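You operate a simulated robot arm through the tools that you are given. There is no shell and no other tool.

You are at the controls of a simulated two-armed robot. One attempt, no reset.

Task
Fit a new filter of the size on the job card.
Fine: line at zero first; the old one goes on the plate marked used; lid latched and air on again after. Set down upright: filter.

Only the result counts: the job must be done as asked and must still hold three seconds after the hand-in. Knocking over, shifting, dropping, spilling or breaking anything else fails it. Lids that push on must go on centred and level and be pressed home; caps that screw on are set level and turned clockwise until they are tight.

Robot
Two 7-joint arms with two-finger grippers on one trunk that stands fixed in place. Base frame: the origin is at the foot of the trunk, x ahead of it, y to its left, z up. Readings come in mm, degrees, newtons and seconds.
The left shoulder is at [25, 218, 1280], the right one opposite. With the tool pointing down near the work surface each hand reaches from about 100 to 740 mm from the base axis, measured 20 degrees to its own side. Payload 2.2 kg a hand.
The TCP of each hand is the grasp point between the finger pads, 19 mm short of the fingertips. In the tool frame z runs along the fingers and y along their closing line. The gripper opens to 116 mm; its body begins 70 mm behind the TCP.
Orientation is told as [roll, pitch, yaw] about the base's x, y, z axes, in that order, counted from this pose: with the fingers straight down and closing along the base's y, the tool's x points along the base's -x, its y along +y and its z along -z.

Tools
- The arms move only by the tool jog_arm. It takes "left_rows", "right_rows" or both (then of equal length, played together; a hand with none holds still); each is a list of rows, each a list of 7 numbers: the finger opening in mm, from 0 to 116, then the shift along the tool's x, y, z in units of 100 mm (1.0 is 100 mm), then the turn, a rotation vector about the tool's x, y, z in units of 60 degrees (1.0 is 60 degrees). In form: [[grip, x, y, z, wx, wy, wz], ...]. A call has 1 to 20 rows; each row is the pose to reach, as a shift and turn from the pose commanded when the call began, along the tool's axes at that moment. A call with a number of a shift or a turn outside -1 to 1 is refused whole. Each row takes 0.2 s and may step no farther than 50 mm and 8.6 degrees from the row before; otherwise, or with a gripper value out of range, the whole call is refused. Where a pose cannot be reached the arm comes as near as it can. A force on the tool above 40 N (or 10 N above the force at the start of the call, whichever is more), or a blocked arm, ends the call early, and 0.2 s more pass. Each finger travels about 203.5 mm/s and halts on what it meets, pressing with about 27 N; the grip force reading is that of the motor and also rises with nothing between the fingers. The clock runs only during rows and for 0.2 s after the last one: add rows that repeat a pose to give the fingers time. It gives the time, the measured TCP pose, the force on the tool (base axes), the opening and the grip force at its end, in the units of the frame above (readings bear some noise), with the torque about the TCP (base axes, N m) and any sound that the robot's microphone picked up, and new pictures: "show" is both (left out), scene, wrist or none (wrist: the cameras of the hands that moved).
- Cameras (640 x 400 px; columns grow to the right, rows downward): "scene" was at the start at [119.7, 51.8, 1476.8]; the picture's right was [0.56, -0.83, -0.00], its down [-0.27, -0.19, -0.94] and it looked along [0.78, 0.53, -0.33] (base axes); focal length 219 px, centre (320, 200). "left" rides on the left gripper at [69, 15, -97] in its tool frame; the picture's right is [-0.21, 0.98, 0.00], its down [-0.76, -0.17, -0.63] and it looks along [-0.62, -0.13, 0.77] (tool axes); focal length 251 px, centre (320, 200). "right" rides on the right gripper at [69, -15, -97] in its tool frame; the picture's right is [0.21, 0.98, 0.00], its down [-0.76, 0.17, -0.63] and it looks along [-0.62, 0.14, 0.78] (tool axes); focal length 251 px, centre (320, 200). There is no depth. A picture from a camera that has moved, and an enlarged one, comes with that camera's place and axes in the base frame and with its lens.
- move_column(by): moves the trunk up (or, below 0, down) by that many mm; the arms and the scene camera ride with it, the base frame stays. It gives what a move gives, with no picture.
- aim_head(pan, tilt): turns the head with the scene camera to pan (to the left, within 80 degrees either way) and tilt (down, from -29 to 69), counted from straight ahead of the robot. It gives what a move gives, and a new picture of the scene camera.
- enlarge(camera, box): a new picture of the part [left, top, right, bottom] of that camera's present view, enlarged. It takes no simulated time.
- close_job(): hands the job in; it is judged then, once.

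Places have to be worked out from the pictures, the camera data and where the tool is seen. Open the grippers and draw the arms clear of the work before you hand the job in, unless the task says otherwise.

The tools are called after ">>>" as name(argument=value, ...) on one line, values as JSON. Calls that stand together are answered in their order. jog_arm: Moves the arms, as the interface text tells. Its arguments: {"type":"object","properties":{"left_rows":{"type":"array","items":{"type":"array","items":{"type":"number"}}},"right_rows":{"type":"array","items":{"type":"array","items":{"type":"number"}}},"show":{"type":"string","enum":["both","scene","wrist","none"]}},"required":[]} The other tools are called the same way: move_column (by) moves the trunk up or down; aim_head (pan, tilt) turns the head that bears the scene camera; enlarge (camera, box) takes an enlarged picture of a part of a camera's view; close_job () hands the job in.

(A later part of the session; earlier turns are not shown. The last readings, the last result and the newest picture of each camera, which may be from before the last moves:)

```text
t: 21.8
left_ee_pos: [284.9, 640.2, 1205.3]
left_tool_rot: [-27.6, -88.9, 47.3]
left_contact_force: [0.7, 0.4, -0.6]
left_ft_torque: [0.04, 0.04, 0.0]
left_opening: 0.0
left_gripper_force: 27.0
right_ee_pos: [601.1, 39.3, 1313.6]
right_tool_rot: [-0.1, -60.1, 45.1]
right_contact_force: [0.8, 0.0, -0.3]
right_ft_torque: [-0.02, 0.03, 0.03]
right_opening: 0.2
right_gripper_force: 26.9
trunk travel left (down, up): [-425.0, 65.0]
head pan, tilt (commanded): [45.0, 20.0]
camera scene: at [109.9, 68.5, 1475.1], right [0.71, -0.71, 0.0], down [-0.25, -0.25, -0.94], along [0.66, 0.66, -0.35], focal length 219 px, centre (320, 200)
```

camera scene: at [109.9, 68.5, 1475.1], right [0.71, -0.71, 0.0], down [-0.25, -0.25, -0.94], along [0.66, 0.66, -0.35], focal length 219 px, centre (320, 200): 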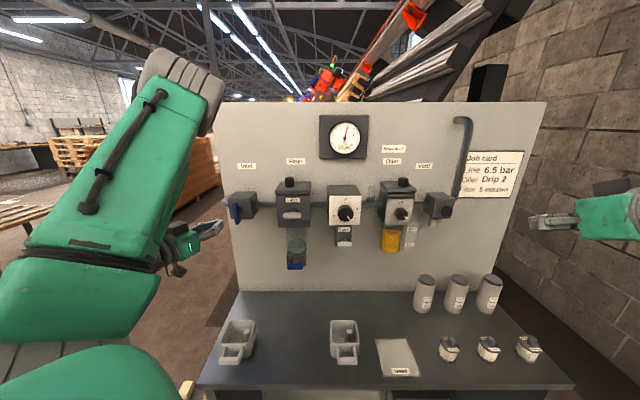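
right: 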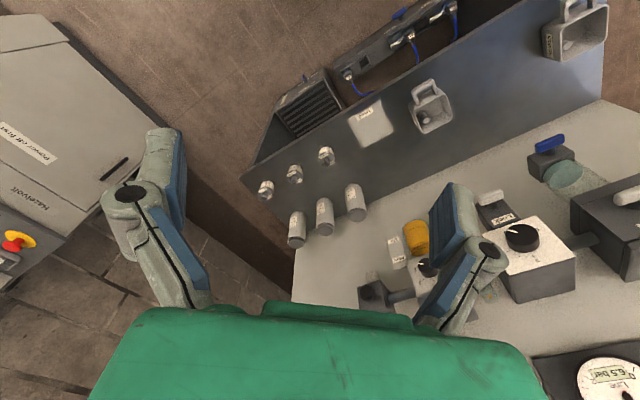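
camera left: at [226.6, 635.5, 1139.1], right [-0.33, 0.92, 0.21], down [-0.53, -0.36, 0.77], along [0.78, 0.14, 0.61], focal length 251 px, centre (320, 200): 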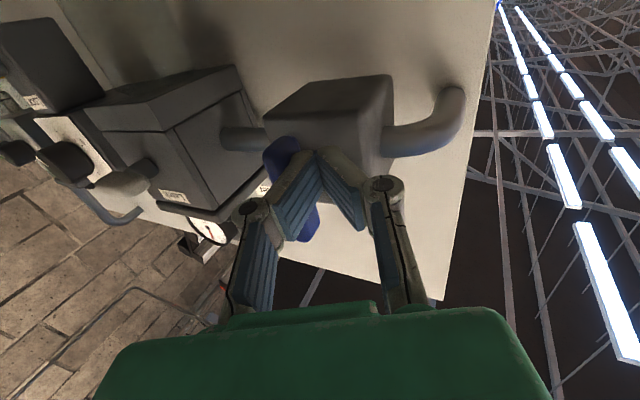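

Right hand tracks well. Finish the tilt to horizontal while moving down toward the vent's height and forward.

>>> jog_arm(right_rows=[[0, 0.06, 0, 0.2, 0, -0.1, 0], [0, 0.12, 0, 0.4, 0, -0.2, 0], [0, 0.18, 0, 0.6, 0, -0.3, 0], [0, 0.24, 0, 0.8, 0, -0.4, 0], [0, 0.3, 0, 0.98, 0, -0.5, 0]], show="both")

```text
t: 23.0
left_ee_pos: [285.9, 639.3, 1207.3]
left_tool_rot: [-25.7, -88.9, 45.4]
left_contact_force: [0.5, 0.2, -0.5]
left_ft_torque: [0.01, 0.01, 0.0]
left_opening: 0.1
left_gripper_force: 27.1
right_ee_pos: [649.2, 88.3, 1239.4]
right_tool_rot: [-163.9, -89.9, -151.1]
right_contact_force: [0.1, -0.3, 0.8]
right_ft_torque: [0.01, 0.01, 0.04]
right_opening: 0.1
right_gripper_force: 27.1
trunk travel left (down, up): [-425.0, 65.0]
head pan, tilt (commanded): [45.0, 20.0]
camera scene: at [110.9, 67.3, 1475.1], right [0.71, -0.71, 0.0], down [-0.25, -0.24, -0.94], along [0.66, 0.66, -0.35], focal length 219 px, centre (320, 200)
camera right: at [592.4, 9.0, 1170.1], right [-0.69, 0.69, -0.22], down [-0.57, -0.33, 0.76], along [0.45, 0.64, 0.62], focal length 251 px, centre (320, 200)
```

scene: 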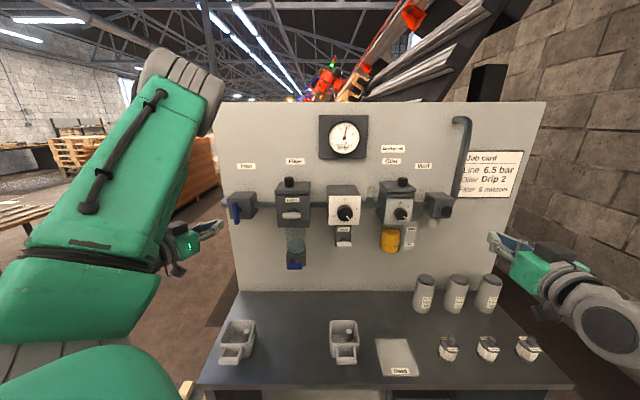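
right: 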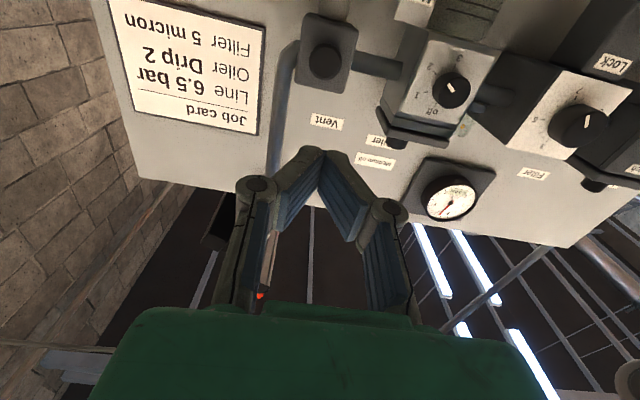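

Right hand is horizontal at u≈397, n≈521, z≈1239, lined up with the vent. I advance 100 mm and drop 13 mm.

>>> jog_arm(right_rows=[[0, 0.05, 0, 0.25, 0, 0, 0], [0, 0.1, 0, 0.5, 0, 0, 0], [0, 0.13, 0, 0.75, 0, 0, 0], [0, 0.13, 0, 1.0, 0, 0, 0]], show="both")

```text
t: 24.0
left_ee_pos: [284.9, 640.3, 1207.3]
left_tool_rot: [-27.8, -88.8, 47.6]
left_contact_force: [0.0, 0.0, 0.1]
left_ft_torque: [-0.01, -0.01, -0.05]
left_opening: 0.0
left_gripper_force: 26.9
right_ee_pos: [719.3, 158.8, 1225.9]
right_tool_rot: [-136.4, -89.9, -178.8]
right_contact_force: [0.4, 0.0, 0.0]
right_ft_torque: [0.0, -0.02, 0.0]
right_opening: 0.1
right_gripper_force: 26.4
trunk travel left (down, up): [-425.0, 65.0]
head pan, tilt (commanded): [45.0, 20.0]
camera scene: at [110.1, 69.0, 1475.1], right [0.71, -0.71, 0.0], down [-0.25, -0.25, -0.94], along [0.66, 0.66, -0.35], focal length 219 px, centre (320, 200)
camera right: at [661.2, 79.3, 1156.1], right [-0.69, 0.69, -0.22], down [-0.57, -0.33, 0.76], along [0.45, 0.64, 0.62], focal length 251 px, centre (320, 200)
```

scene: 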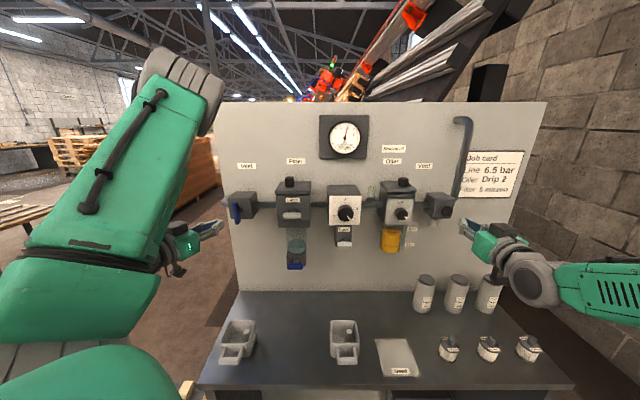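
right: 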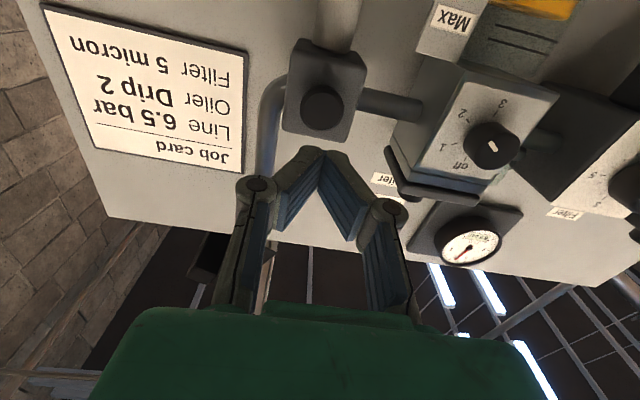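

Tips are on axis with the vent button (maybe 5 mm high). I lower 5 mm and advance to press the button gradually.

>>> jog_arm(right_rows=[[0, 0.05, 0, 0.25, 0, 0, 0], [0, 0.05, 0, 0.5, 0, 0, 0], [0, 0.05, 0, 0.62, 0, 0, 0], [0, 0.05, 0, 0.67, 0, 0, 0], [0, 0.05, 0, 0.71, 0, 0, 0], [0, 0.05, 0, 0.74, 0, 0, 0], [0, 0.05, 0, 0.77, 0, 0, 0], [0, 0.05, 0, 0.8, 0, 0, 0]], show="both")

>>> enlarge(camera="scene", box=[315, 110, 375, 165])

>>> enlarge(camera="scene", box=[410, 180, 490, 245])

```text
t: 25.8
left_ee_pos: [283.2, 639.3, 1208.2]
left_tool_rot: [-27.9, -89.0, 47.6]
left_contact_force: [-0.3, 0.5, -0.9]
left_ft_torque: [0.04, -0.02, -0.02]
left_opening: 0.1
left_gripper_force: 27.3
right_ee_pos: [772.3, 216.8, 1222.7]
right_tool_rot: [165.3, -89.8, -119.9]
right_contact_force: [-2.9, -9.1, -1.2]
right_ft_torque: [-0.04, 0.02, -0.11]
right_opening: 6.1
right_gripper_force: 28.6
right hand out of reach, approached as far as the arm can: row 7, 8
trunk travel left (down, up): [-425.0, 65.0]
head pan, tilt (commanded): [45.0, 20.0]
heard: click
camera scene: at [108.5, 64.1, 1475.4], right [0.71, -0.71, 0.0], down [-0.24, -0.24, -0.94], along [0.66, 0.66, -0.34], focal length 219 px, centre (320, 200)
camera right: at [715.0, 136.0, 1152.7], right [-0.69, 0.69, -0.21], down [-0.56, -0.34, 0.75], along [0.45, 0.64, 0.62], focal length 251 px, centre (320, 200)
```

scene: 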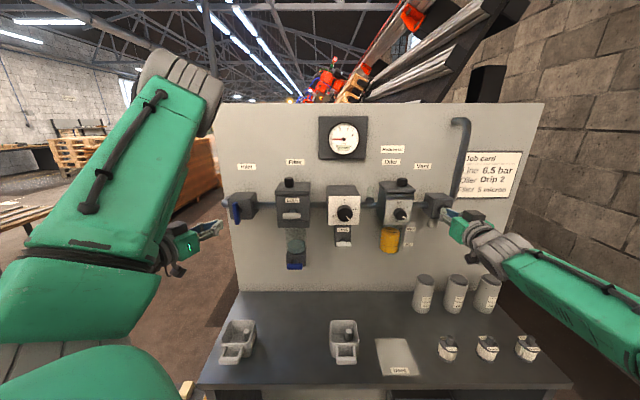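
right: 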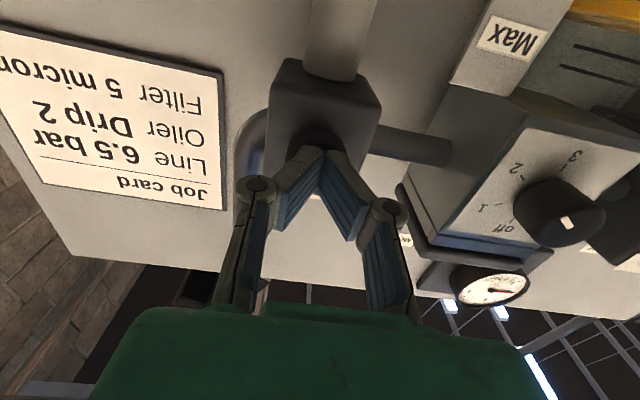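

```text
7.27 times, centred on (345, 138) of scene
camera zoom: at [108.5, 64.1, 1475.4], right [0.71, -0.71, 0.0], down [-0.24, -0.24, -0.94], along [0.66, 0.66, -0.34], focal length 1595 px, centre (138, 654)
```

zoom: 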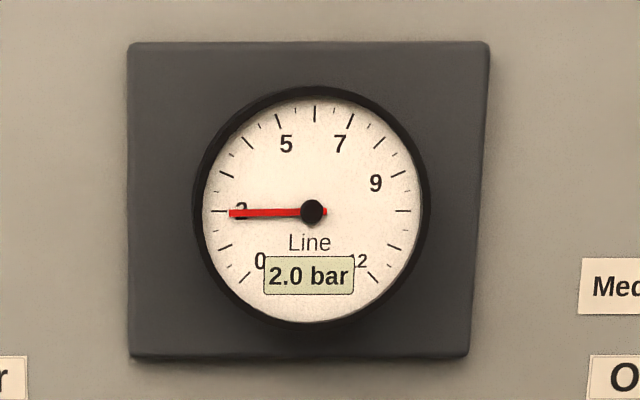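

```text
6.15 times, centred on (450, 212) of scene
camera zoom: at [108.5, 64.1, 1475.4], right [0.71, -0.71, 0.0], down [-0.24, -0.24, -0.94], along [0.66, 0.66, -0.34], focal length 1350 px, centre (-480, 123)
```

zoom: 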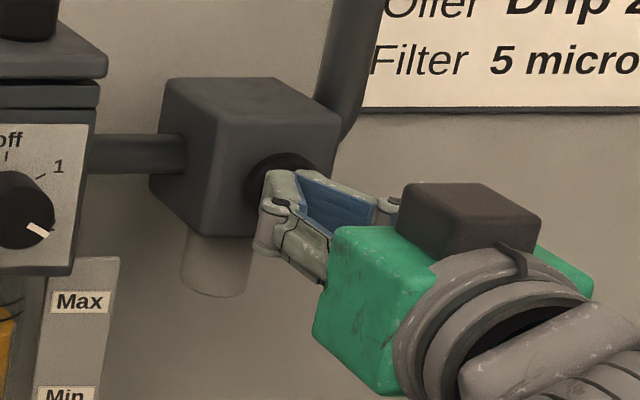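

A click was heard and the gauge is at 2.0 bar and falling. I hold the press until it reaches zero.

>>> jog_arm(right_rows=[[0, 0, 0, 0, 0, 0, 0], [0, 0, 0, 0, 0, 0, 0], [0, 0, 0, 0, 0, 0, 0], [0, 0, 0, 0, 0, 0, 0], [0, 0, 0, 0, 0, 0, 0], [0, 0, 0, 0, 0, 0, 0]], show="none")

>>> enlarge(camera="scene", box=[315, 110, 375, 165])

```text
t: 27.2
left_ee_pos: [284.2, 637.3, 1206.6]
left_tool_rot: [-27.5, -89.0, 47.3]
left_contact_force: [-0.6, -0.1, 0.4]
left_ft_torque: [-0.04, 0.01, -0.01]
left_opening: 0.0
left_gripper_force: 27.3
right_ee_pos: [770.7, 217.3, 1223.4]
right_tool_rot: [-175.8, -89.8, -138.7]
right_contact_force: [-3.5, -8.1, 0.0]
right_ft_torque: [-0.04, 0.05, -0.09]
right_opening: 5.9
right_gripper_force: 28.1
trunk travel left (down, up): [-425.0, 65.0]
head pan, tilt (commanded): [45.0, 20.0]
```

```text
7.27 times, centred on (345, 138) of scene
camera zoom: at [108.5, 64.1, 1475.4], right [0.71, -0.71, 0.0], down [-0.24, -0.24, -0.94], along [0.66, 0.66, -0.34], focal length 1595 px, centre (138, 654)
```

zoom: 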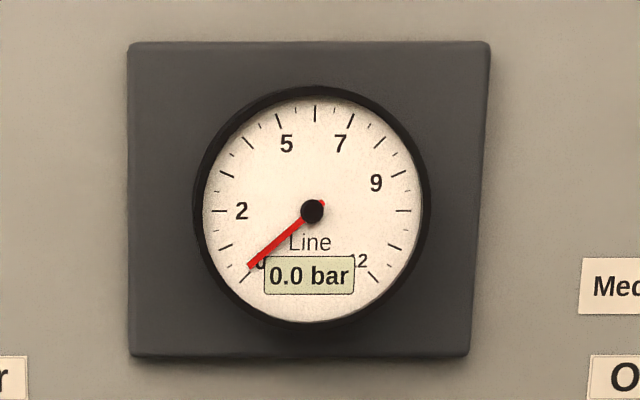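

Gauge reads 0.0 bar. I withdraw the right hand and check that the vent button springs back.

>>> jog_arm(right_rows=[[0, 0, 0, -0.1, 0, 0, 0], [0, 0, 0, -0.3, 0, 0, 0], [0, 0, 0, -0.55, 0, 0, 0], [0, 0, 0, -0.8, 0, 0, 0], [0, 0, 0, -1.0, 0, 0, 0]], show="both")

>>> enlarge(camera="scene", box=[410, 180, 490, 245])

>>> enlarge(camera="scene", box=[315, 110, 375, 165])

```text
t: 28.4
left_ee_pos: [283.3, 640.1, 1207.0]
left_tool_rot: [-27.8, -89.0, 47.6]
left_contact_force: [0.0, -0.2, -0.2]
left_ft_torque: [-0.01, 0.0, -0.02]
left_opening: 0.0
left_gripper_force: 27.0
right_ee_pos: [697.8, 144.9, 1223.6]
right_tool_rot: [-153.1, -89.9, -162.1]
right_contact_force: [-0.7, 0.2, 0.6]
right_ft_torque: [0.0, -0.01, -0.02]
right_opening: 0.0
right_gripper_force: 29.2
right hand out of reach, approached as far as the arm can: row 1, 2
trunk travel left (down, up): [-425.0, 65.0]
head pan, tilt (commanded): [45.0, 20.0]
camera scene: at [108.8, 63.8, 1475.4], right [0.71, -0.71, 0.0], down [-0.24, -0.24, -0.94], along [0.66, 0.66, -0.34], focal length 219 px, centre (320, 200)
camera right: at [641.0, 65.4, 1154.0], right [-0.69, 0.69, -0.22], down [-0.57, -0.33, 0.76], along [0.45, 0.64, 0.62], focal length 251 px, centre (320, 200)
```

scene: 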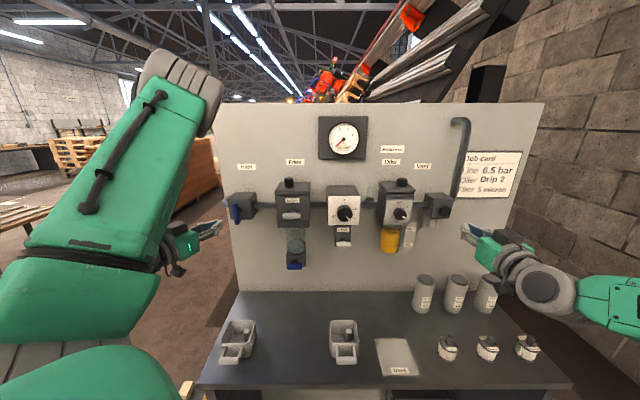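
right: 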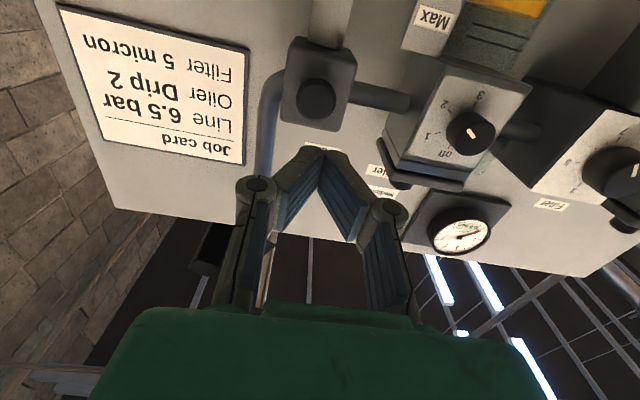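

```text
6.15 times, centred on (450, 212) of scene
camera zoom: at [108.8, 63.8, 1475.4], right [0.71, -0.71, 0.0], down [-0.24, -0.24, -0.94], along [0.66, 0.66, -0.34], focal length 1350 px, centre (-480, 123)
```

zoom: 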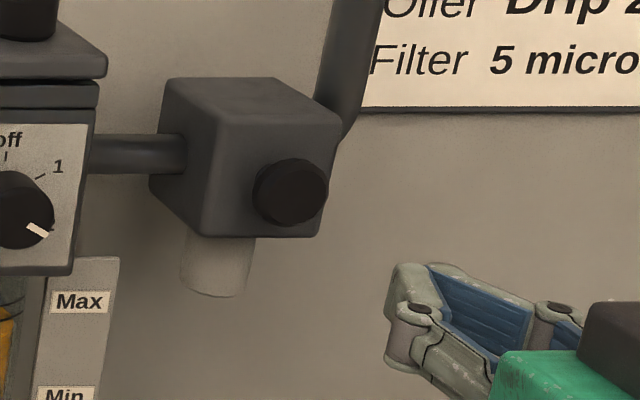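

```text
7.27 times, centred on (345, 138) of scene
camera zoom: at [108.8, 63.8, 1475.4], right [0.71, -0.71, 0.0], down [-0.24, -0.24, -0.94], along [0.66, 0.66, -0.34], focal length 1595 px, centre (138, 654)
```

zoom: 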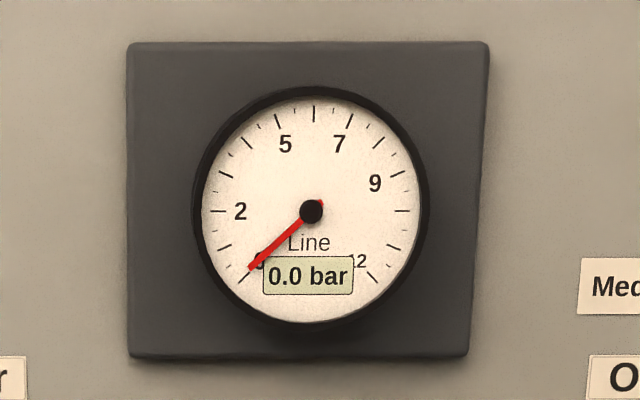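

The vent sprang back and the line holds 0.0 bar. Now I retract the right hand further while swinging the left hand (azimuth 5°) toward the latch, passing in front of the inlet lever.

>>> jog_arm(left_rows=[[0, -0.2, -0.1, 0.05, 0.06, 0, 0], [0, -0.4, -0.3, 0.18, 0.12, 0, 0], [0, -0.55, -0.5, 0.33, 0.18, 0, 0], [0, -0.55, -0.71, 0.487, 0.25, 0, 0]], right_rows=[[0, 0, 0, -0.25, 0, 0, 0], [0, 0, 0, -0.5, 0, 0, 0], [0, 0, 0, -0.75, 0, 0, 0], [0, 0, 0, -1.0, 0, 0, 0]], show="scene")

```text
t: 29.4
left_ee_pos: [352.8, 591.9, 1263.6]
left_tool_rot: [-44.6, -88.9, 49.3]
left_contact_force: [0.9, -0.2, 0.8]
left_ft_torque: [-0.01, -0.01, 0.03]
left_opening: 0.0
left_gripper_force: 27.0
right_ee_pos: [628.1, 75.3, 1222.7]
right_tool_rot: [-120.0, -89.9, 165.0]
right_contact_force: [-1.2, 0.3, 0.5]
right_ft_torque: [0.03, 0.0, 0.01]
right_opening: 0.1
right_gripper_force: 28.7
trunk travel left (down, up): [-425.0, 65.0]
head pan, tilt (commanded): [45.0, 20.0]
camera scene: at [108.8, 65.7, 1475.4], right [0.71, -0.71, 0.0], down [-0.24, -0.24, -0.94], along [0.66, 0.66, -0.35], focal length 219 px, centre (320, 200)
```

scene: 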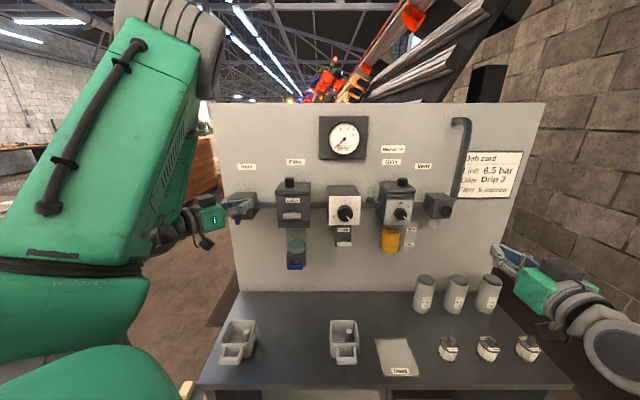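

Both fine. Next the left goes to just above the latch's left end (TCP ≈ [431,534,1262]); the right hand moves off to its own side.

>>> jog_arm(left_rows=[[0, 0, -0.13, 0.147, 0, 0, 0], [0, 0, -0.26, 0.294, 0, 0, 0], [0, 0, -0.39, 0.442, 0, 0, 0], [0, 0, -0.52, 0.589, 0, 0, 0], [0, 0, -0.646, 0.736, 0, 0, 0]], right_rows=[[0, 0, -0.15, -0.15, 0, 0, 0], [0, 0, -0.3, -0.3, 0, 0, 0], [0, 0, -0.45, -0.45, 0, 0, 0], [0, 0, -0.6, -0.6, 0, 0, 0], [0, 0, -0.8, -0.8, 0, 0, 0]], show="both")

>>> enlarge(camera="scene", box=[235, 165, 335, 240])

```text
t: 30.6
left_ee_pos: [431.5, 534.0, 1260.7]
left_tool_rot: [-47.1, -88.8, 51.9]
left_contact_force: [-0.1, -0.2, -0.3]
left_ft_torque: [-0.01, -0.02, 0.03]
left_opening: 0.1
left_gripper_force: 26.3
right_ee_pos: [627.1, -35.1, 1222.5]
right_tool_rot: [-88.2, -89.9, 133.2]
right_contact_force: [-0.2, 0.5, -0.3]
right_ft_torque: [0.03, 0.01, 0.03]
right_opening: 0.2
right_gripper_force: 28.7
trunk travel left (down, up): [-425.0, 65.0]
head pan, tilt (commanded): [45.0, 20.0]
camera scene: at [109.7, 71.4, 1475.0], right [0.71, -0.71, 0.0], down [-0.25, -0.25, -0.94], along [0.66, 0.66, -0.35], focal length 219 px, centre (320, 200)
camera right: at [569.2, -115.3, 1152.8], right [-0.69, 0.69, -0.22], down [-0.57, -0.33, 0.76], along [0.45, 0.65, 0.62], focal length 251 px, centre (320, 200)
camera left: at [332.2, 540.7, 1192.5], right [-0.08, 0.98, 0.2], down [-0.61, -0.21, 0.77], along [0.79, -0.06, 0.61], focal length 251 px, centre (320, 200)
```

scene: 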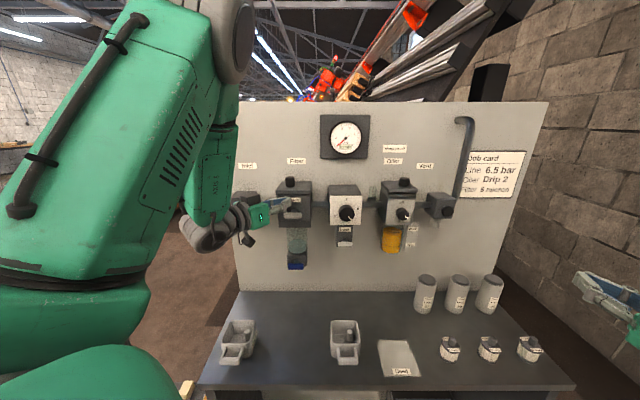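
right: 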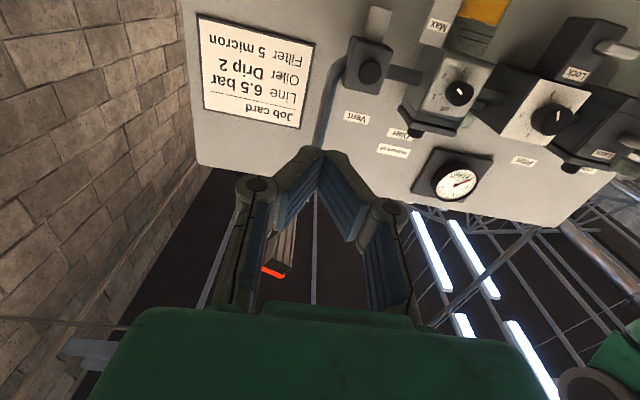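
left: 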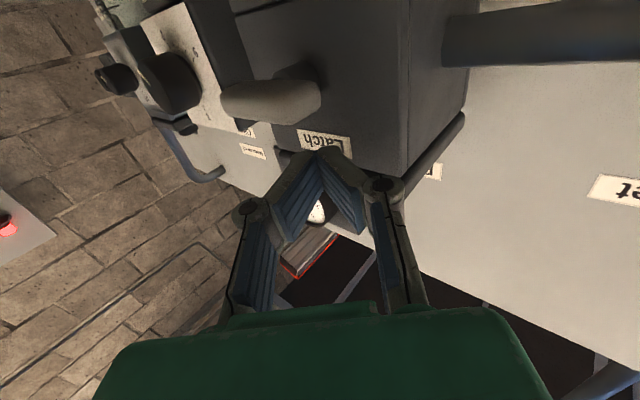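

```text
5.33 times, centred on (285, 202) of scene
camera zoom: at [109.7, 71.4, 1475.0], right [0.71, -0.71, 0.0], down [-0.25, -0.25, -0.94], along [0.66, 0.66, -0.35], focal length 1170 px, centre (507, 187)
```

zoom: 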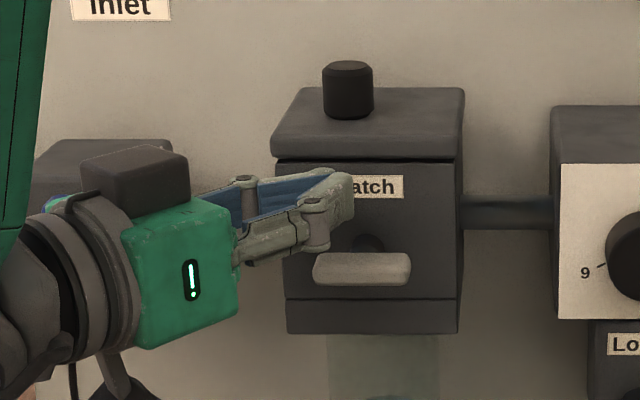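

The tip sits over the latch's left end (lever spans u -75..-24, pivot -49). I press down gently, shifting 6 mm left, to swing it.

>>> jog_arm(left_rows=[[0, 0.06, 0.045, -0.038, 0, 0, 0], [0, 0.12, 0.045, -0.038, 0, 0, 0], [0, 0.18, 0.045, -0.038, 0, 0, 0], [0, 0.23, 0.06, -0.05, 0, 0, 0], [0, 0.28, 0.07, -0.06, 0, 0, 0], [0, 0.33, 0.08, -0.06, 0, 0, 0], [0, 0.38, 0.08, -0.06, 0, 0, 0], [0, 0.43, 0.07, -0.055, 0, 0, 0], [0, 0.48, 0.06, -0.05, 0, 0, 0], [0, 0.53, 0.05, -0.04, 0, 0, 0]], show="both")

>>> enlarge(camera="scene", box=[235, 165, 335, 240])

```text
t: 32.0
left_ee_pos: [421.5, 538.1, 1238.1]
left_tool_rot: [-155.5, -89.4, 160.2]
left_contact_force: [-2.9, -3.5, 8.3]
left_ft_torque: [-0.12, -0.11, -0.08]
left_opening: 0.0
left_gripper_force: 28.9
right_ee_pos: [622.7, -39.9, 1222.6]
right_tool_rot: [178.7, -89.7, -133.9]
right_contact_force: [0.8, 0.4, -0.4]
right_ft_torque: [0.0, 0.01, 0.04]
right_opening: 0.1
right_gripper_force: 28.6
trunk travel left (down, up): [-425.0, 65.0]
head pan, tilt (commanded): [45.0, 20.0]
stopped in row 6 (left hand): the force on the tool passed its limit at 45 N (the readings are from after the stop); the commanded pose is now the measured one
camera scene: at [108.1, 61.5, 1475.4], right [0.71, -0.71, 0.0], down [-0.24, -0.24, -0.94], along [0.66, 0.66, -0.34], focal length 219 px, centre (320, 200)
camera left: at [323.8, 545.7, 1168.8], right [-0.08, 0.97, 0.21], down [-0.62, -0.21, 0.75], along [0.78, -0.07, 0.63], focal length 251 px, centre (320, 200)
```

scene: 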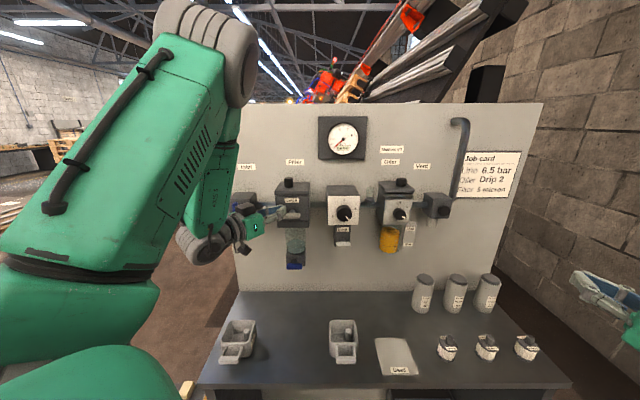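
left: 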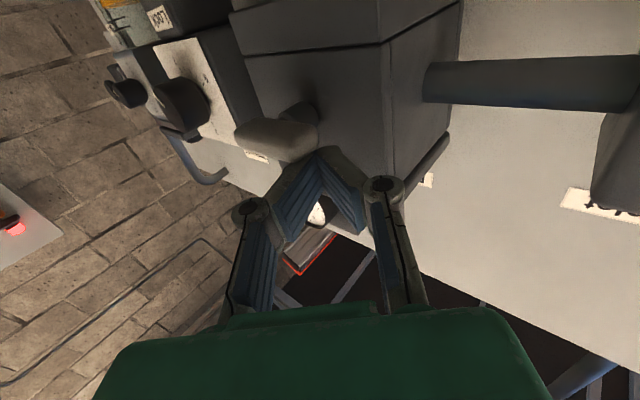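

```text
5.33 times, centred on (285, 202) of scene
camera zoom: at [108.1, 61.5, 1475.4], right [0.71, -0.71, 0.0], down [-0.24, -0.24, -0.94], along [0.66, 0.66, -0.34], focal length 1170 px, centre (507, 187)
```

zoom: 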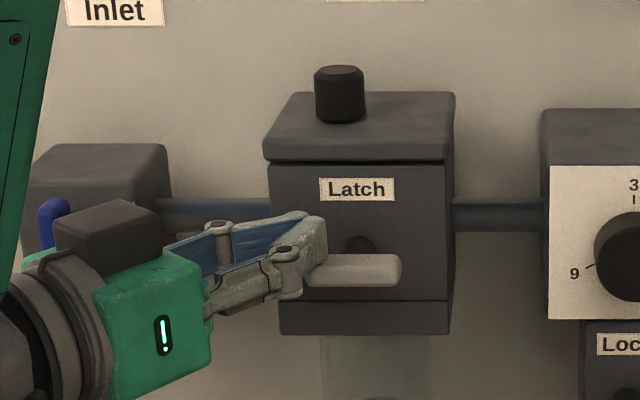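

The latch doesn't turn that way (45 N stop), so it must turn with the left end going up. I move the finger left off the lever, down and back in underneath its left end.

>>> jog_arm(left_rows=[[0, -0.08, 0, 0, 0, 0, 0], [0, -0.08, 0.1, -0.08, 0, 0, 0], [0, -0.08, 0.2, -0.17, 0, 0, 0], [0, -0.08, 0.24, -0.2, 0, 0, 0], [0, 0.08, 0.24, -0.2, 0, 0, 0], [0, 0.25, 0.24, -0.2, 0, 0, 0], [0, 0.42, 0.24, -0.2, 0, 0, 0]], show="both")

>>> enlarge(camera="scene", box=[235, 165, 335, 240])

```text
t: 33.6
left_ee_pos: [401.5, 562.6, 1193.4]
left_tool_rot: [-131.3, -89.5, 136.2]
left_contact_force: [-0.1, -0.2, 0.0]
left_ft_torque: [0.0, 0.06, 0.04]
left_opening: 0.0
left_gripper_force: 28.2
right_ee_pos: [622.4, -37.8, 1223.0]
right_tool_rot: [-143.4, -89.8, -171.7]
right_contact_force: [-0.8, 0.9, 0.1]
right_ft_torque: [-0.01, -0.04, -0.01]
right_opening: 0.0
right_gripper_force: 27.8
trunk travel left (down, up): [-425.0, 65.0]
head pan, tilt (commanded): [45.0, 20.0]
camera scene: at [109.6, 66.5, 1475.2], right [0.71, -0.71, 0.0], down [-0.25, -0.24, -0.94], along [0.66, 0.66, -0.35], focal length 219 px, centre (320, 200)
camera left: at [302.6, 569.9, 1123.2], right [-0.08, 0.97, 0.21], down [-0.62, -0.21, 0.75], along [0.78, -0.07, 0.62], focal length 251 px, centre (320, 200)
```

scene: 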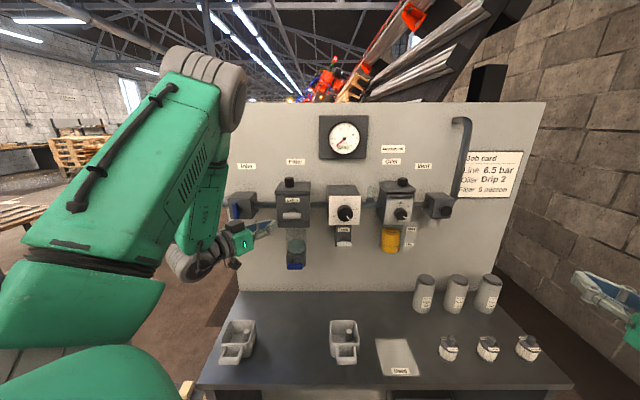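
left: 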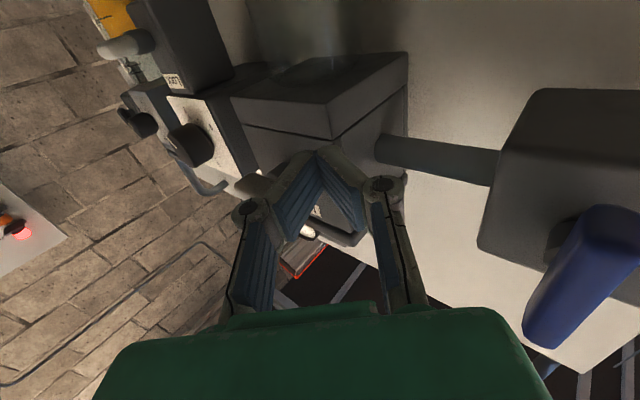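

```text
5.33 times, centred on (285, 202) of scene
camera zoom: at [109.6, 66.5, 1475.2], right [0.71, -0.71, 0.0], down [-0.25, -0.24, -0.94], along [0.66, 0.66, -0.35], focal length 1170 px, centre (507, 187)
```

zoom: 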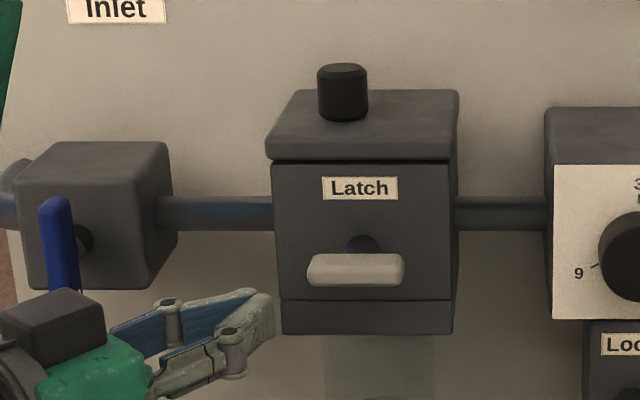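

Finger is below-left of the latch. I slide it under the left end, then push up in small steps.

>>> jog_arm(left_rows=[[0, 0, -0.14, 0.12, 0, 0, 0], [0, 0, -0.27, 0.23, 0, 0, 0], [0, -0.07, -0.27, 0.23, 0, 0, 0], [0, -0.13, -0.27, 0.23, 0, 0, 0], [0, -0.18, -0.26, 0.22, 0, 0, 0], [0, -0.23, -0.25, 0.21, 0, 0, 0], [0, -0.28, -0.24, 0.2, 0, 0, 0], [0, -0.33, -0.23, 0.2, 0, 0, 0], [0, -0.38, -0.23, 0.2, 0, 0, 0], [0, -0.43, -0.24, 0.21, 0, 0, 0], [0, -0.48, -0.26, 0.22, 0, 0, 0]], show="both")

>>> enlarge(camera="scene", box=[235, 165, 335, 240])

```text
t: 36.0
left_ee_pos: [424.5, 537.7, 1244.1]
left_tool_rot: [-133.8, -89.5, 138.7]
left_contact_force: [0.5, -0.3, 1.1]
left_ft_torque: [0.01, 0.01, 0.02]
left_opening: 0.0
left_gripper_force: 28.5
right_ee_pos: [623.2, -39.4, 1223.7]
right_tool_rot: [-161.1, -89.8, -153.9]
right_contact_force: [-0.3, 0.0, 0.0]
right_ft_torque: [0.01, -0.02, -0.01]
right_opening: 0.2
right_gripper_force: 28.4
trunk travel left (down, up): [-425.0, 65.0]
head pan, tilt (commanded): [45.0, 20.0]
camera scene: at [109.1, 64.5, 1475.4], right [0.71, -0.71, 0.0], down [-0.25, -0.24, -0.94], along [0.66, 0.66, -0.35], focal length 219 px, centre (320, 200)
camera left: at [326.0, 544.5, 1173.7], right [-0.08, 0.97, 0.21], down [-0.62, -0.21, 0.75], along [0.78, -0.07, 0.62], focal length 251 px, centre (320, 200)
```

scene: 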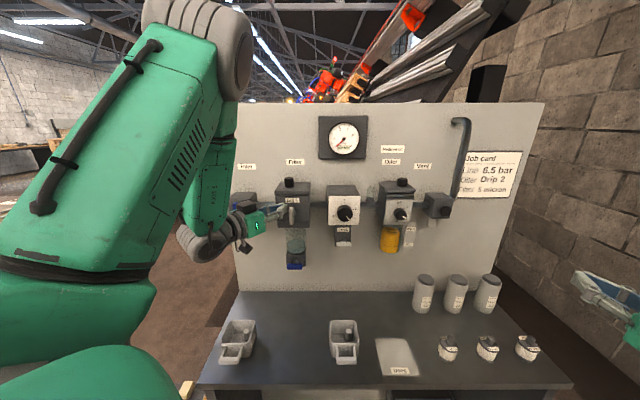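
left: 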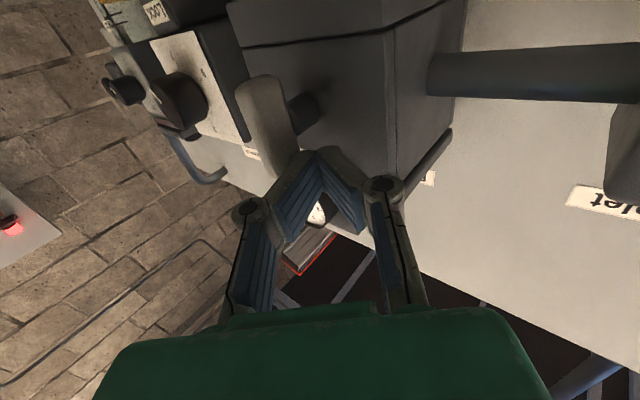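

```text
5.33 times, centred on (285, 202) of scene
camera zoom: at [109.1, 64.5, 1475.4], right [0.71, -0.71, 0.0], down [-0.25, -0.24, -0.94], along [0.66, 0.66, -0.35], focal length 1170 px, centre (507, 187)
```

zoom: 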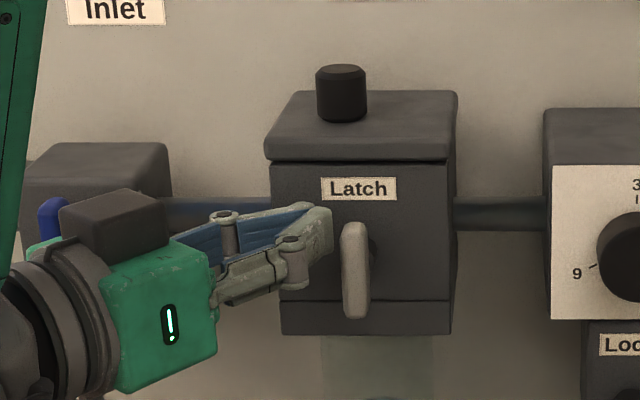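

The latch is now vertical. I nudge a bit further to feel its stop, then back away.

>>> jog_arm(left_rows=[[0, -0.02, -0.04, 0.03, 0, 0, 0], [0, -0.02, -0.08, 0.06, 0, 0, 0], [0, -0.02, -0.11, 0.08, 0, 0, 0]], show="none")

>>> enlarge(camera="scene", box=[235, 165, 335, 240])

```text
t: 36.8
left_ee_pos: [427.4, 534.6, 1245.5]
left_tool_rot: [-126.8, -89.4, 132.0]
left_contact_force: [-25.4, 17.9, 0.7]
left_ft_torque: [0.17, 0.14, 0.08]
left_opening: 0.1
left_gripper_force: 28.8
right_ee_pos: [619.6, -34.9, 1225.8]
right_tool_rot: [-120.2, -89.5, 165.2]
right_contact_force: [-0.7, 1.4, 0.9]
right_ft_torque: [-0.03, -0.05, 0.02]
right_opening: 0.0
right_gripper_force: 28.6
trunk travel left (down, up): [-425.0, 65.0]
head pan, tilt (commanded): [45.0, 20.0]
```

```text
5.33 times, centred on (285, 202) of scene
camera zoom: at [101.1, 74.6, 1475.5], right [0.71, -0.71, 0.01], down [-0.24, -0.25, -0.94], along [0.66, 0.66, -0.35], focal length 1170 px, centre (507, 187)
```

zoom: 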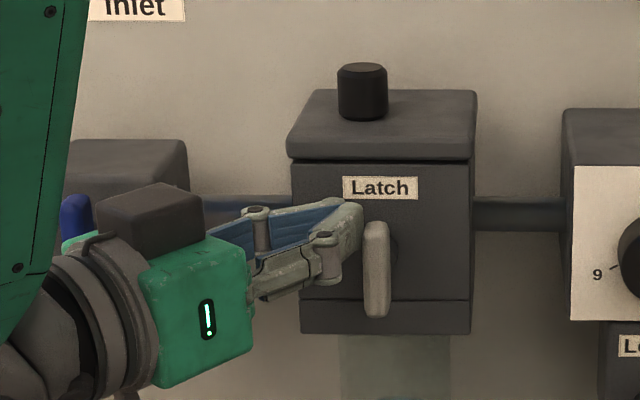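

Latch is at its open stop. Now I back off the latch and raise the left hand, while parking the right hand farther to its side.

>>> jog_arm(left_rows=[[0, 0, 0.1, -0.085, 0, 0, 0], [0, 0, 0.2, -0.17, 0, 0, 0], [0, -0.15, 0.25, -0.2, 0, 0, 0], [0, -0.35, 0.25, -0.2, 0, 0, 0], [0, -0.55, 0.25, -0.2, 0, 0, 0], [0, -0.75, 0.25, -0.2, 0, 0, 0], [0, -0.95, 0.25, -0.2, 0, 0, 0]], right_rows=[[0, 0, -0.13, -0.13, 0, 0, 0], [0, 0, -0.26, -0.26, 0, 0, 0], [0, 0, -0.4, -0.4, 0, 0, 0], [0, 0, -0.52, -0.52, 0, 0, 0], [0, 0, -0.65, -0.65, 0, 0, 0], [0, 0, -0.78, -0.78, 0, 0, 0], [0, 0, -0.9, -0.9, 0, 0, 0]], show="scene")

```text
t: 38.4
left_ee_pos: [411.5, 549.3, 1341.7]
left_tool_rot: [-156.9, -89.4, 161.6]
left_contact_force: [0.3, 0.6, -0.7]
left_ft_torque: [0.03, 0.02, -0.01]
left_opening: 0.0
left_gripper_force: 28.8
right_ee_pos: [623.6, -169.8, 1221.0]
right_tool_rot: [167.8, -89.6, -122.9]
right_contact_force: [-0.4, -0.5, 0.6]
right_ft_torque: [-0.03, 0.03, 0.03]
right_opening: 0.2
right_gripper_force: 28.3
trunk travel left (down, up): [-425.0, 65.0]
head pan, tilt (commanded): [45.0, 20.0]
camera scene: at [108.2, 57.4, 1475.8], right [0.71, -0.71, 0.0], down [-0.24, -0.24, -0.94], along [0.66, 0.67, -0.34], focal length 219 px, centre (320, 200)
```

scene: 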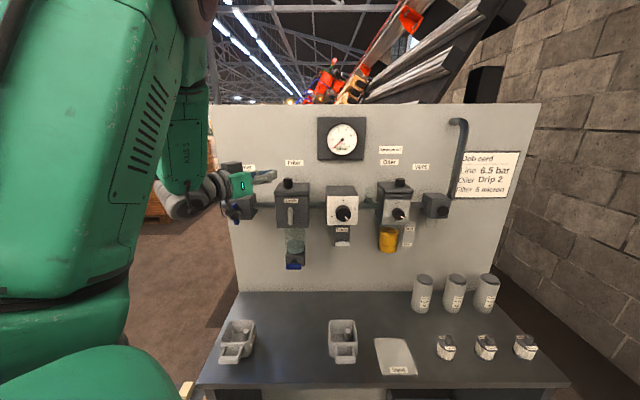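

Now tilt the left hand back toward pointing down (first 52°) while rising another 60 mm.

>>> jog_arm(left_rows=[[0, -0.1, 0, 0, 0, 0.125, 0], [30, -0.2, 0, 0, 0, 0.25, 0], [50, -0.3, 0, 0, 0, 0.375, 0], [60, -0.4, 0, 0, 0, 0.5, 0], [60, -0.5, 0, 0, 0, 0.625, 0], [60, -0.6, 0, 0, 0, 0.75, 0], [60, -0.65, 0, 0, 0, 0.875, 0]], right_rows=[[0, 0, 0.07, -0.13, 0, 0, 0], [0, 0, 0.14, -0.26, 0, 0, 0], [0, 0, 0.21, -0.4, 0, 0, 0], [0, 0, 0.28, -0.52, 0, 0, 0], [0, 0, 0.35, -0.65, 0, 0, 0], [0, 0, 0.42, -0.78, 0, 0, 0], [0, 0, 0.5, -0.9, 0, 0, 0]], show="scene")

```text
t: 40.0
left_ee_pos: [410.0, 544.2, 1409.2]
left_tool_rot: [0.0, -37.8, 4.8]
left_contact_force: [-0.2, -0.8, -0.7]
left_ft_torque: [0.03, 0.0, 0.03]
left_opening: 60.2
left_gripper_force: 0.0
right_ee_pos: [523.7, -201.6, 1222.6]
right_tool_rot: [165.6, -89.6, -120.6]
right_contact_force: [-0.5, -0.1, -0.2]
right_ft_torque: [-0.01, -0.01, 0.01]
right_opening: 0.0
right_gripper_force: 28.5
trunk travel left (down, up): [-425.0, 65.0]
head pan, tilt (commanded): [45.0, 20.0]
camera scene: at [108.1, 55.6, 1475.8], right [0.71, -0.71, -0.01], down [-0.24, -0.24, -0.94], along [0.66, 0.67, -0.34], focal length 219 px, centre (320, 200)
```

scene: 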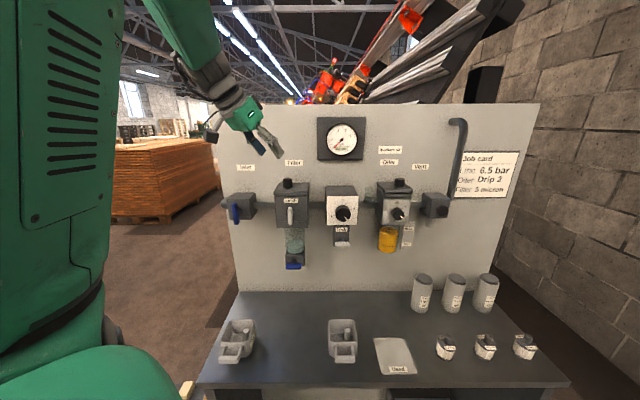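

Finish tilting the left hand to straight down.

>>> jog_arm(left_rows=[[60, 0, 0, 0, 0, 0.125, 0], [60, 0, 0, 0, 0, 0.25, 0], [60, 0, 0, 0, 0, 0.375, 0], [60, 0, 0, 0, 0, 0.5, 0], [60, 0, 0, 0, 0, 0.63, 0]], show="none")

>>> jog_arm(left_rows=[[60, 0, 0, 0, 0, 0, -0.125], [60, 0, 0, 0, 0, 0, -0.25], [60, 0, 0, 0, 0, 0, -0.375], [60, 0, 0, 0, 0, 0, -0.5], [60, 0, 0, 0, 0, 0, -0.625], [60, 0, 0, 0, 0, 0, -0.67]], show="both")

```text
t: 41.2
left_ee_pos: [412.0, 552.1, 1404.5]
left_tool_rot: [-0.3, 0.1, 4.9]
left_contact_force: [-0.2, -0.4, -0.4]
left_ft_torque: [-0.01, 0.02, 0.01]
left_opening: 60.1
left_gripper_force: 0.1
right_ee_pos: [524.5, -194.3, 1222.3]
right_tool_rot: [179.6, -89.9, -134.8]
right_contact_force: [-0.2, 0.0, 0.3]
right_ft_torque: [-0.02, -0.04, 0.0]
right_opening: 0.0
right_gripper_force: 28.7
trunk travel left (down, up): [-425.0, 65.0]
head pan, tilt (commanded): [45.0, 20.0]
```

```text
t: 42.6
left_ee_pos: [410.6, 551.9, 1405.3]
left_tool_rot: [-0.3, 0.2, 45.1]
left_contact_force: [0.6, -0.2, 0.0]
left_ft_torque: [0.03, 0.0, -0.03]
left_opening: 60.0
left_gripper_force: 0.1
right_ee_pos: [523.7, -195.6, 1222.9]
right_tool_rot: [-158.6, -89.9, -156.5]
right_contact_force: [0.3, 0.5, 0.5]
right_ft_torque: [-0.01, 0.01, 0.0]
right_opening: 0.1
right_gripper_force: 28.8
trunk travel left (down, up): [-425.0, 65.0]
head pan, tilt (commanded): [45.0, 20.0]
camera scene: at [108.7, 63.7, 1475.4], right [0.71, -0.71, 0.0], down [-0.24, -0.24, -0.94], along [0.66, 0.66, -0.34], focal length 219 px, centre (320, 200)
camera left: at [349.2, 514.7, 1501.9], right [-0.54, 0.84, -0.01], down [0.65, 0.42, 0.63], along [0.53, 0.34, -0.78], focal length 251 px, centre (320, 200)
```

scene: 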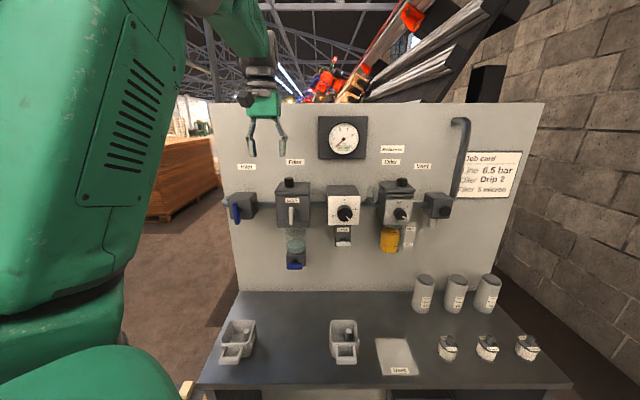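
left: 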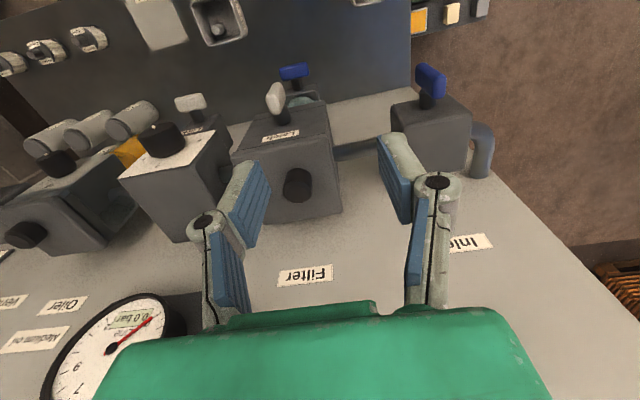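

I can see the lid and its knob from above now; zooming for its exact place.

>>> enlarge(camera="left", box=[220, 70, 360, 230])

>>> enlarge(camera="scene", box=[235, 165, 335, 240])

```text
2.50 times, centred on (290, 150) of left
camera zoom: at [349.2, 514.7, 1501.9], right [-0.54, 0.84, -0.01], down [0.65, 0.42, 0.63], along [0.53, 0.34, -0.78], focal length 629 px, centre (395, 325)
```

zoom: 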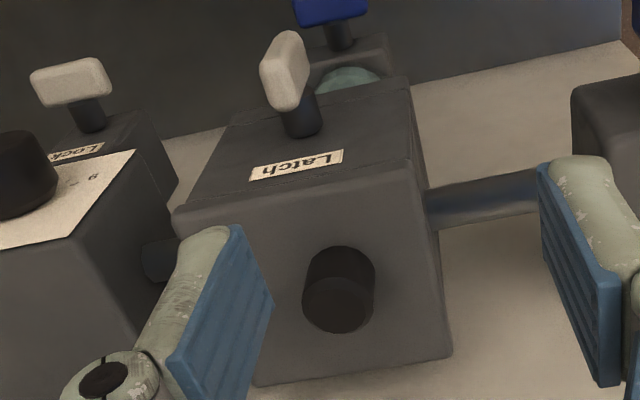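

```text
5.33 times, centred on (285, 202) of scene
camera zoom: at [108.7, 63.7, 1475.4], right [0.71, -0.71, 0.0], down [-0.24, -0.24, -0.94], along [0.66, 0.66, -0.34], focal length 1170 px, centre (507, 187)
```

zoom: 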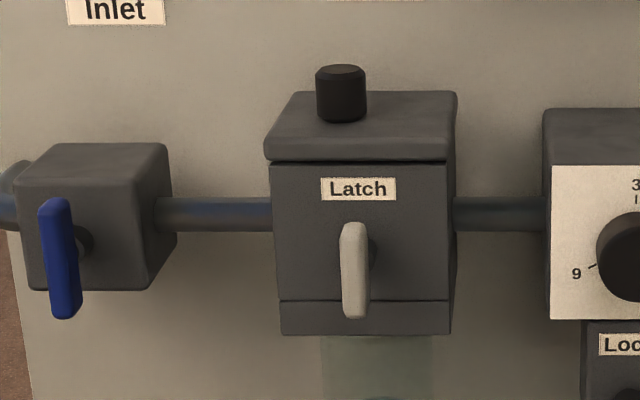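

The knob seems near u≈-63, n≈748, with lid top about z≈1288. I move the left hand over it at the current height.

>>> jog_arm(left_rows=[[60, -0.225, -0.123, 0, 0, 0, 0], [60, -0.45, -0.246, 0, 0, 0, 0], [60, -0.675, -0.369, 0, 0, 0, 0], [60, -0.675, -0.369, 0.2, 0, 0, 0]], show="both")

>>> enlarge(camera="left", box=[220, 50, 420, 230])

>>> enlarge(camera="scene", box=[235, 125, 335, 225])

```text
t: 43.6
left_ee_pos: [483.1, 573.7, 1384.6]
left_tool_rot: [-0.5, 0.2, 45.1]
left_contact_force: [-0.9, -0.1, -0.7]
left_ft_torque: [0.0, -0.04, 0.0]
left_opening: 60.1
left_gripper_force: 0.0
right_ee_pos: [522.7, -194.4, 1223.0]
right_tool_rot: [-155.3, -89.8, -159.8]
right_contact_force: [0.0, 0.7, -0.5]
right_ft_torque: [0.0, 0.0, 0.0]
right_opening: 0.0
right_gripper_force: 28.5
trunk travel left (down, up): [-425.0, 65.0]
head pan, tilt (commanded): [45.0, 20.0]
camera scene: at [108.9, 64.4, 1475.4], right [0.71, -0.71, 0.0], down [-0.25, -0.24, -0.94], along [0.66, 0.66, -0.35], focal length 219 px, centre (320, 200)
camera left: at [421.7, 535.6, 1481.4], right [-0.54, 0.84, -0.01], down [0.65, 0.42, 0.63], along [0.53, 0.34, -0.78], focal length 251 px, centre (320, 200)
```

scene: 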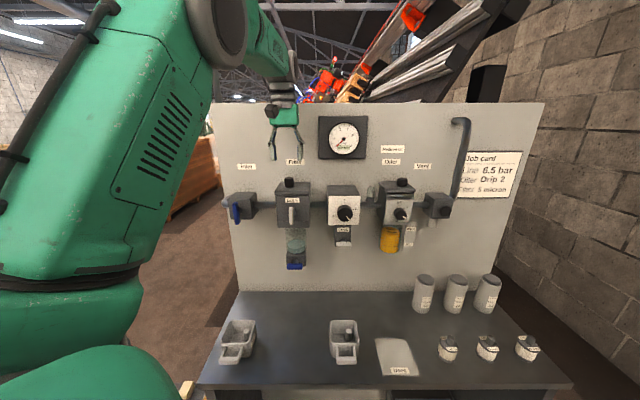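
left: 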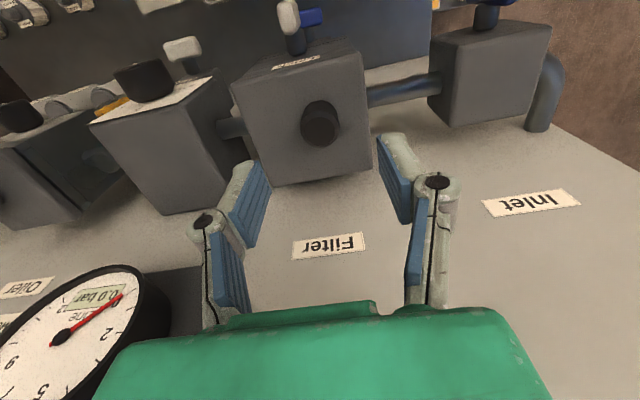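

```text
2.22 times, centred on (320, 140) of left
camera zoom: at [421.7, 535.6, 1481.4], right [-0.54, 0.84, -0.01], down [0.65, 0.42, 0.63], along [0.53, 0.34, -0.78], focal length 559 px, centre (320, 333)
```

zoom: 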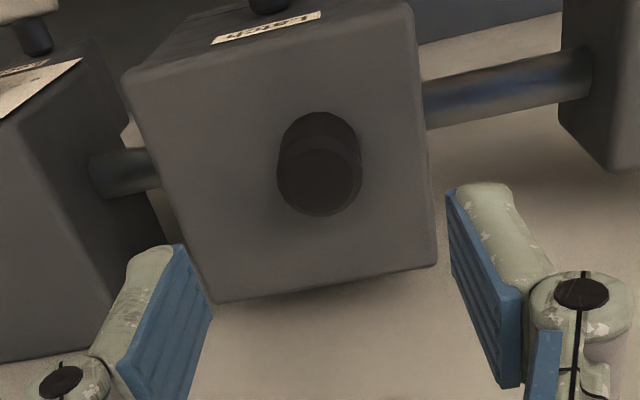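

```text
4.00 times, centred on (285, 175) of scene
camera zoom: at [108.9, 64.4, 1475.4], right [0.71, -0.71, 0.0], down [-0.25, -0.24, -0.94], along [0.66, 0.66, -0.35], focal length 877 px, centre (460, 300)
```

zoom: 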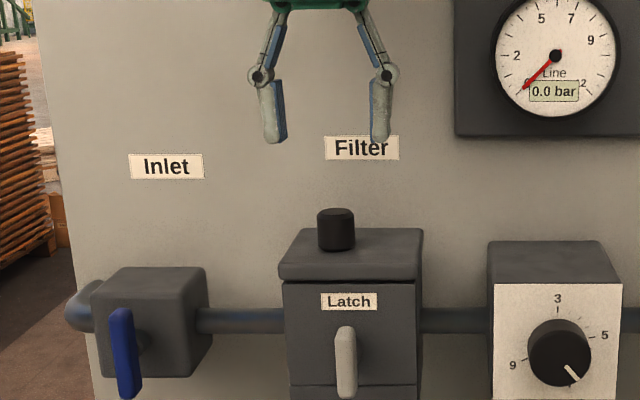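

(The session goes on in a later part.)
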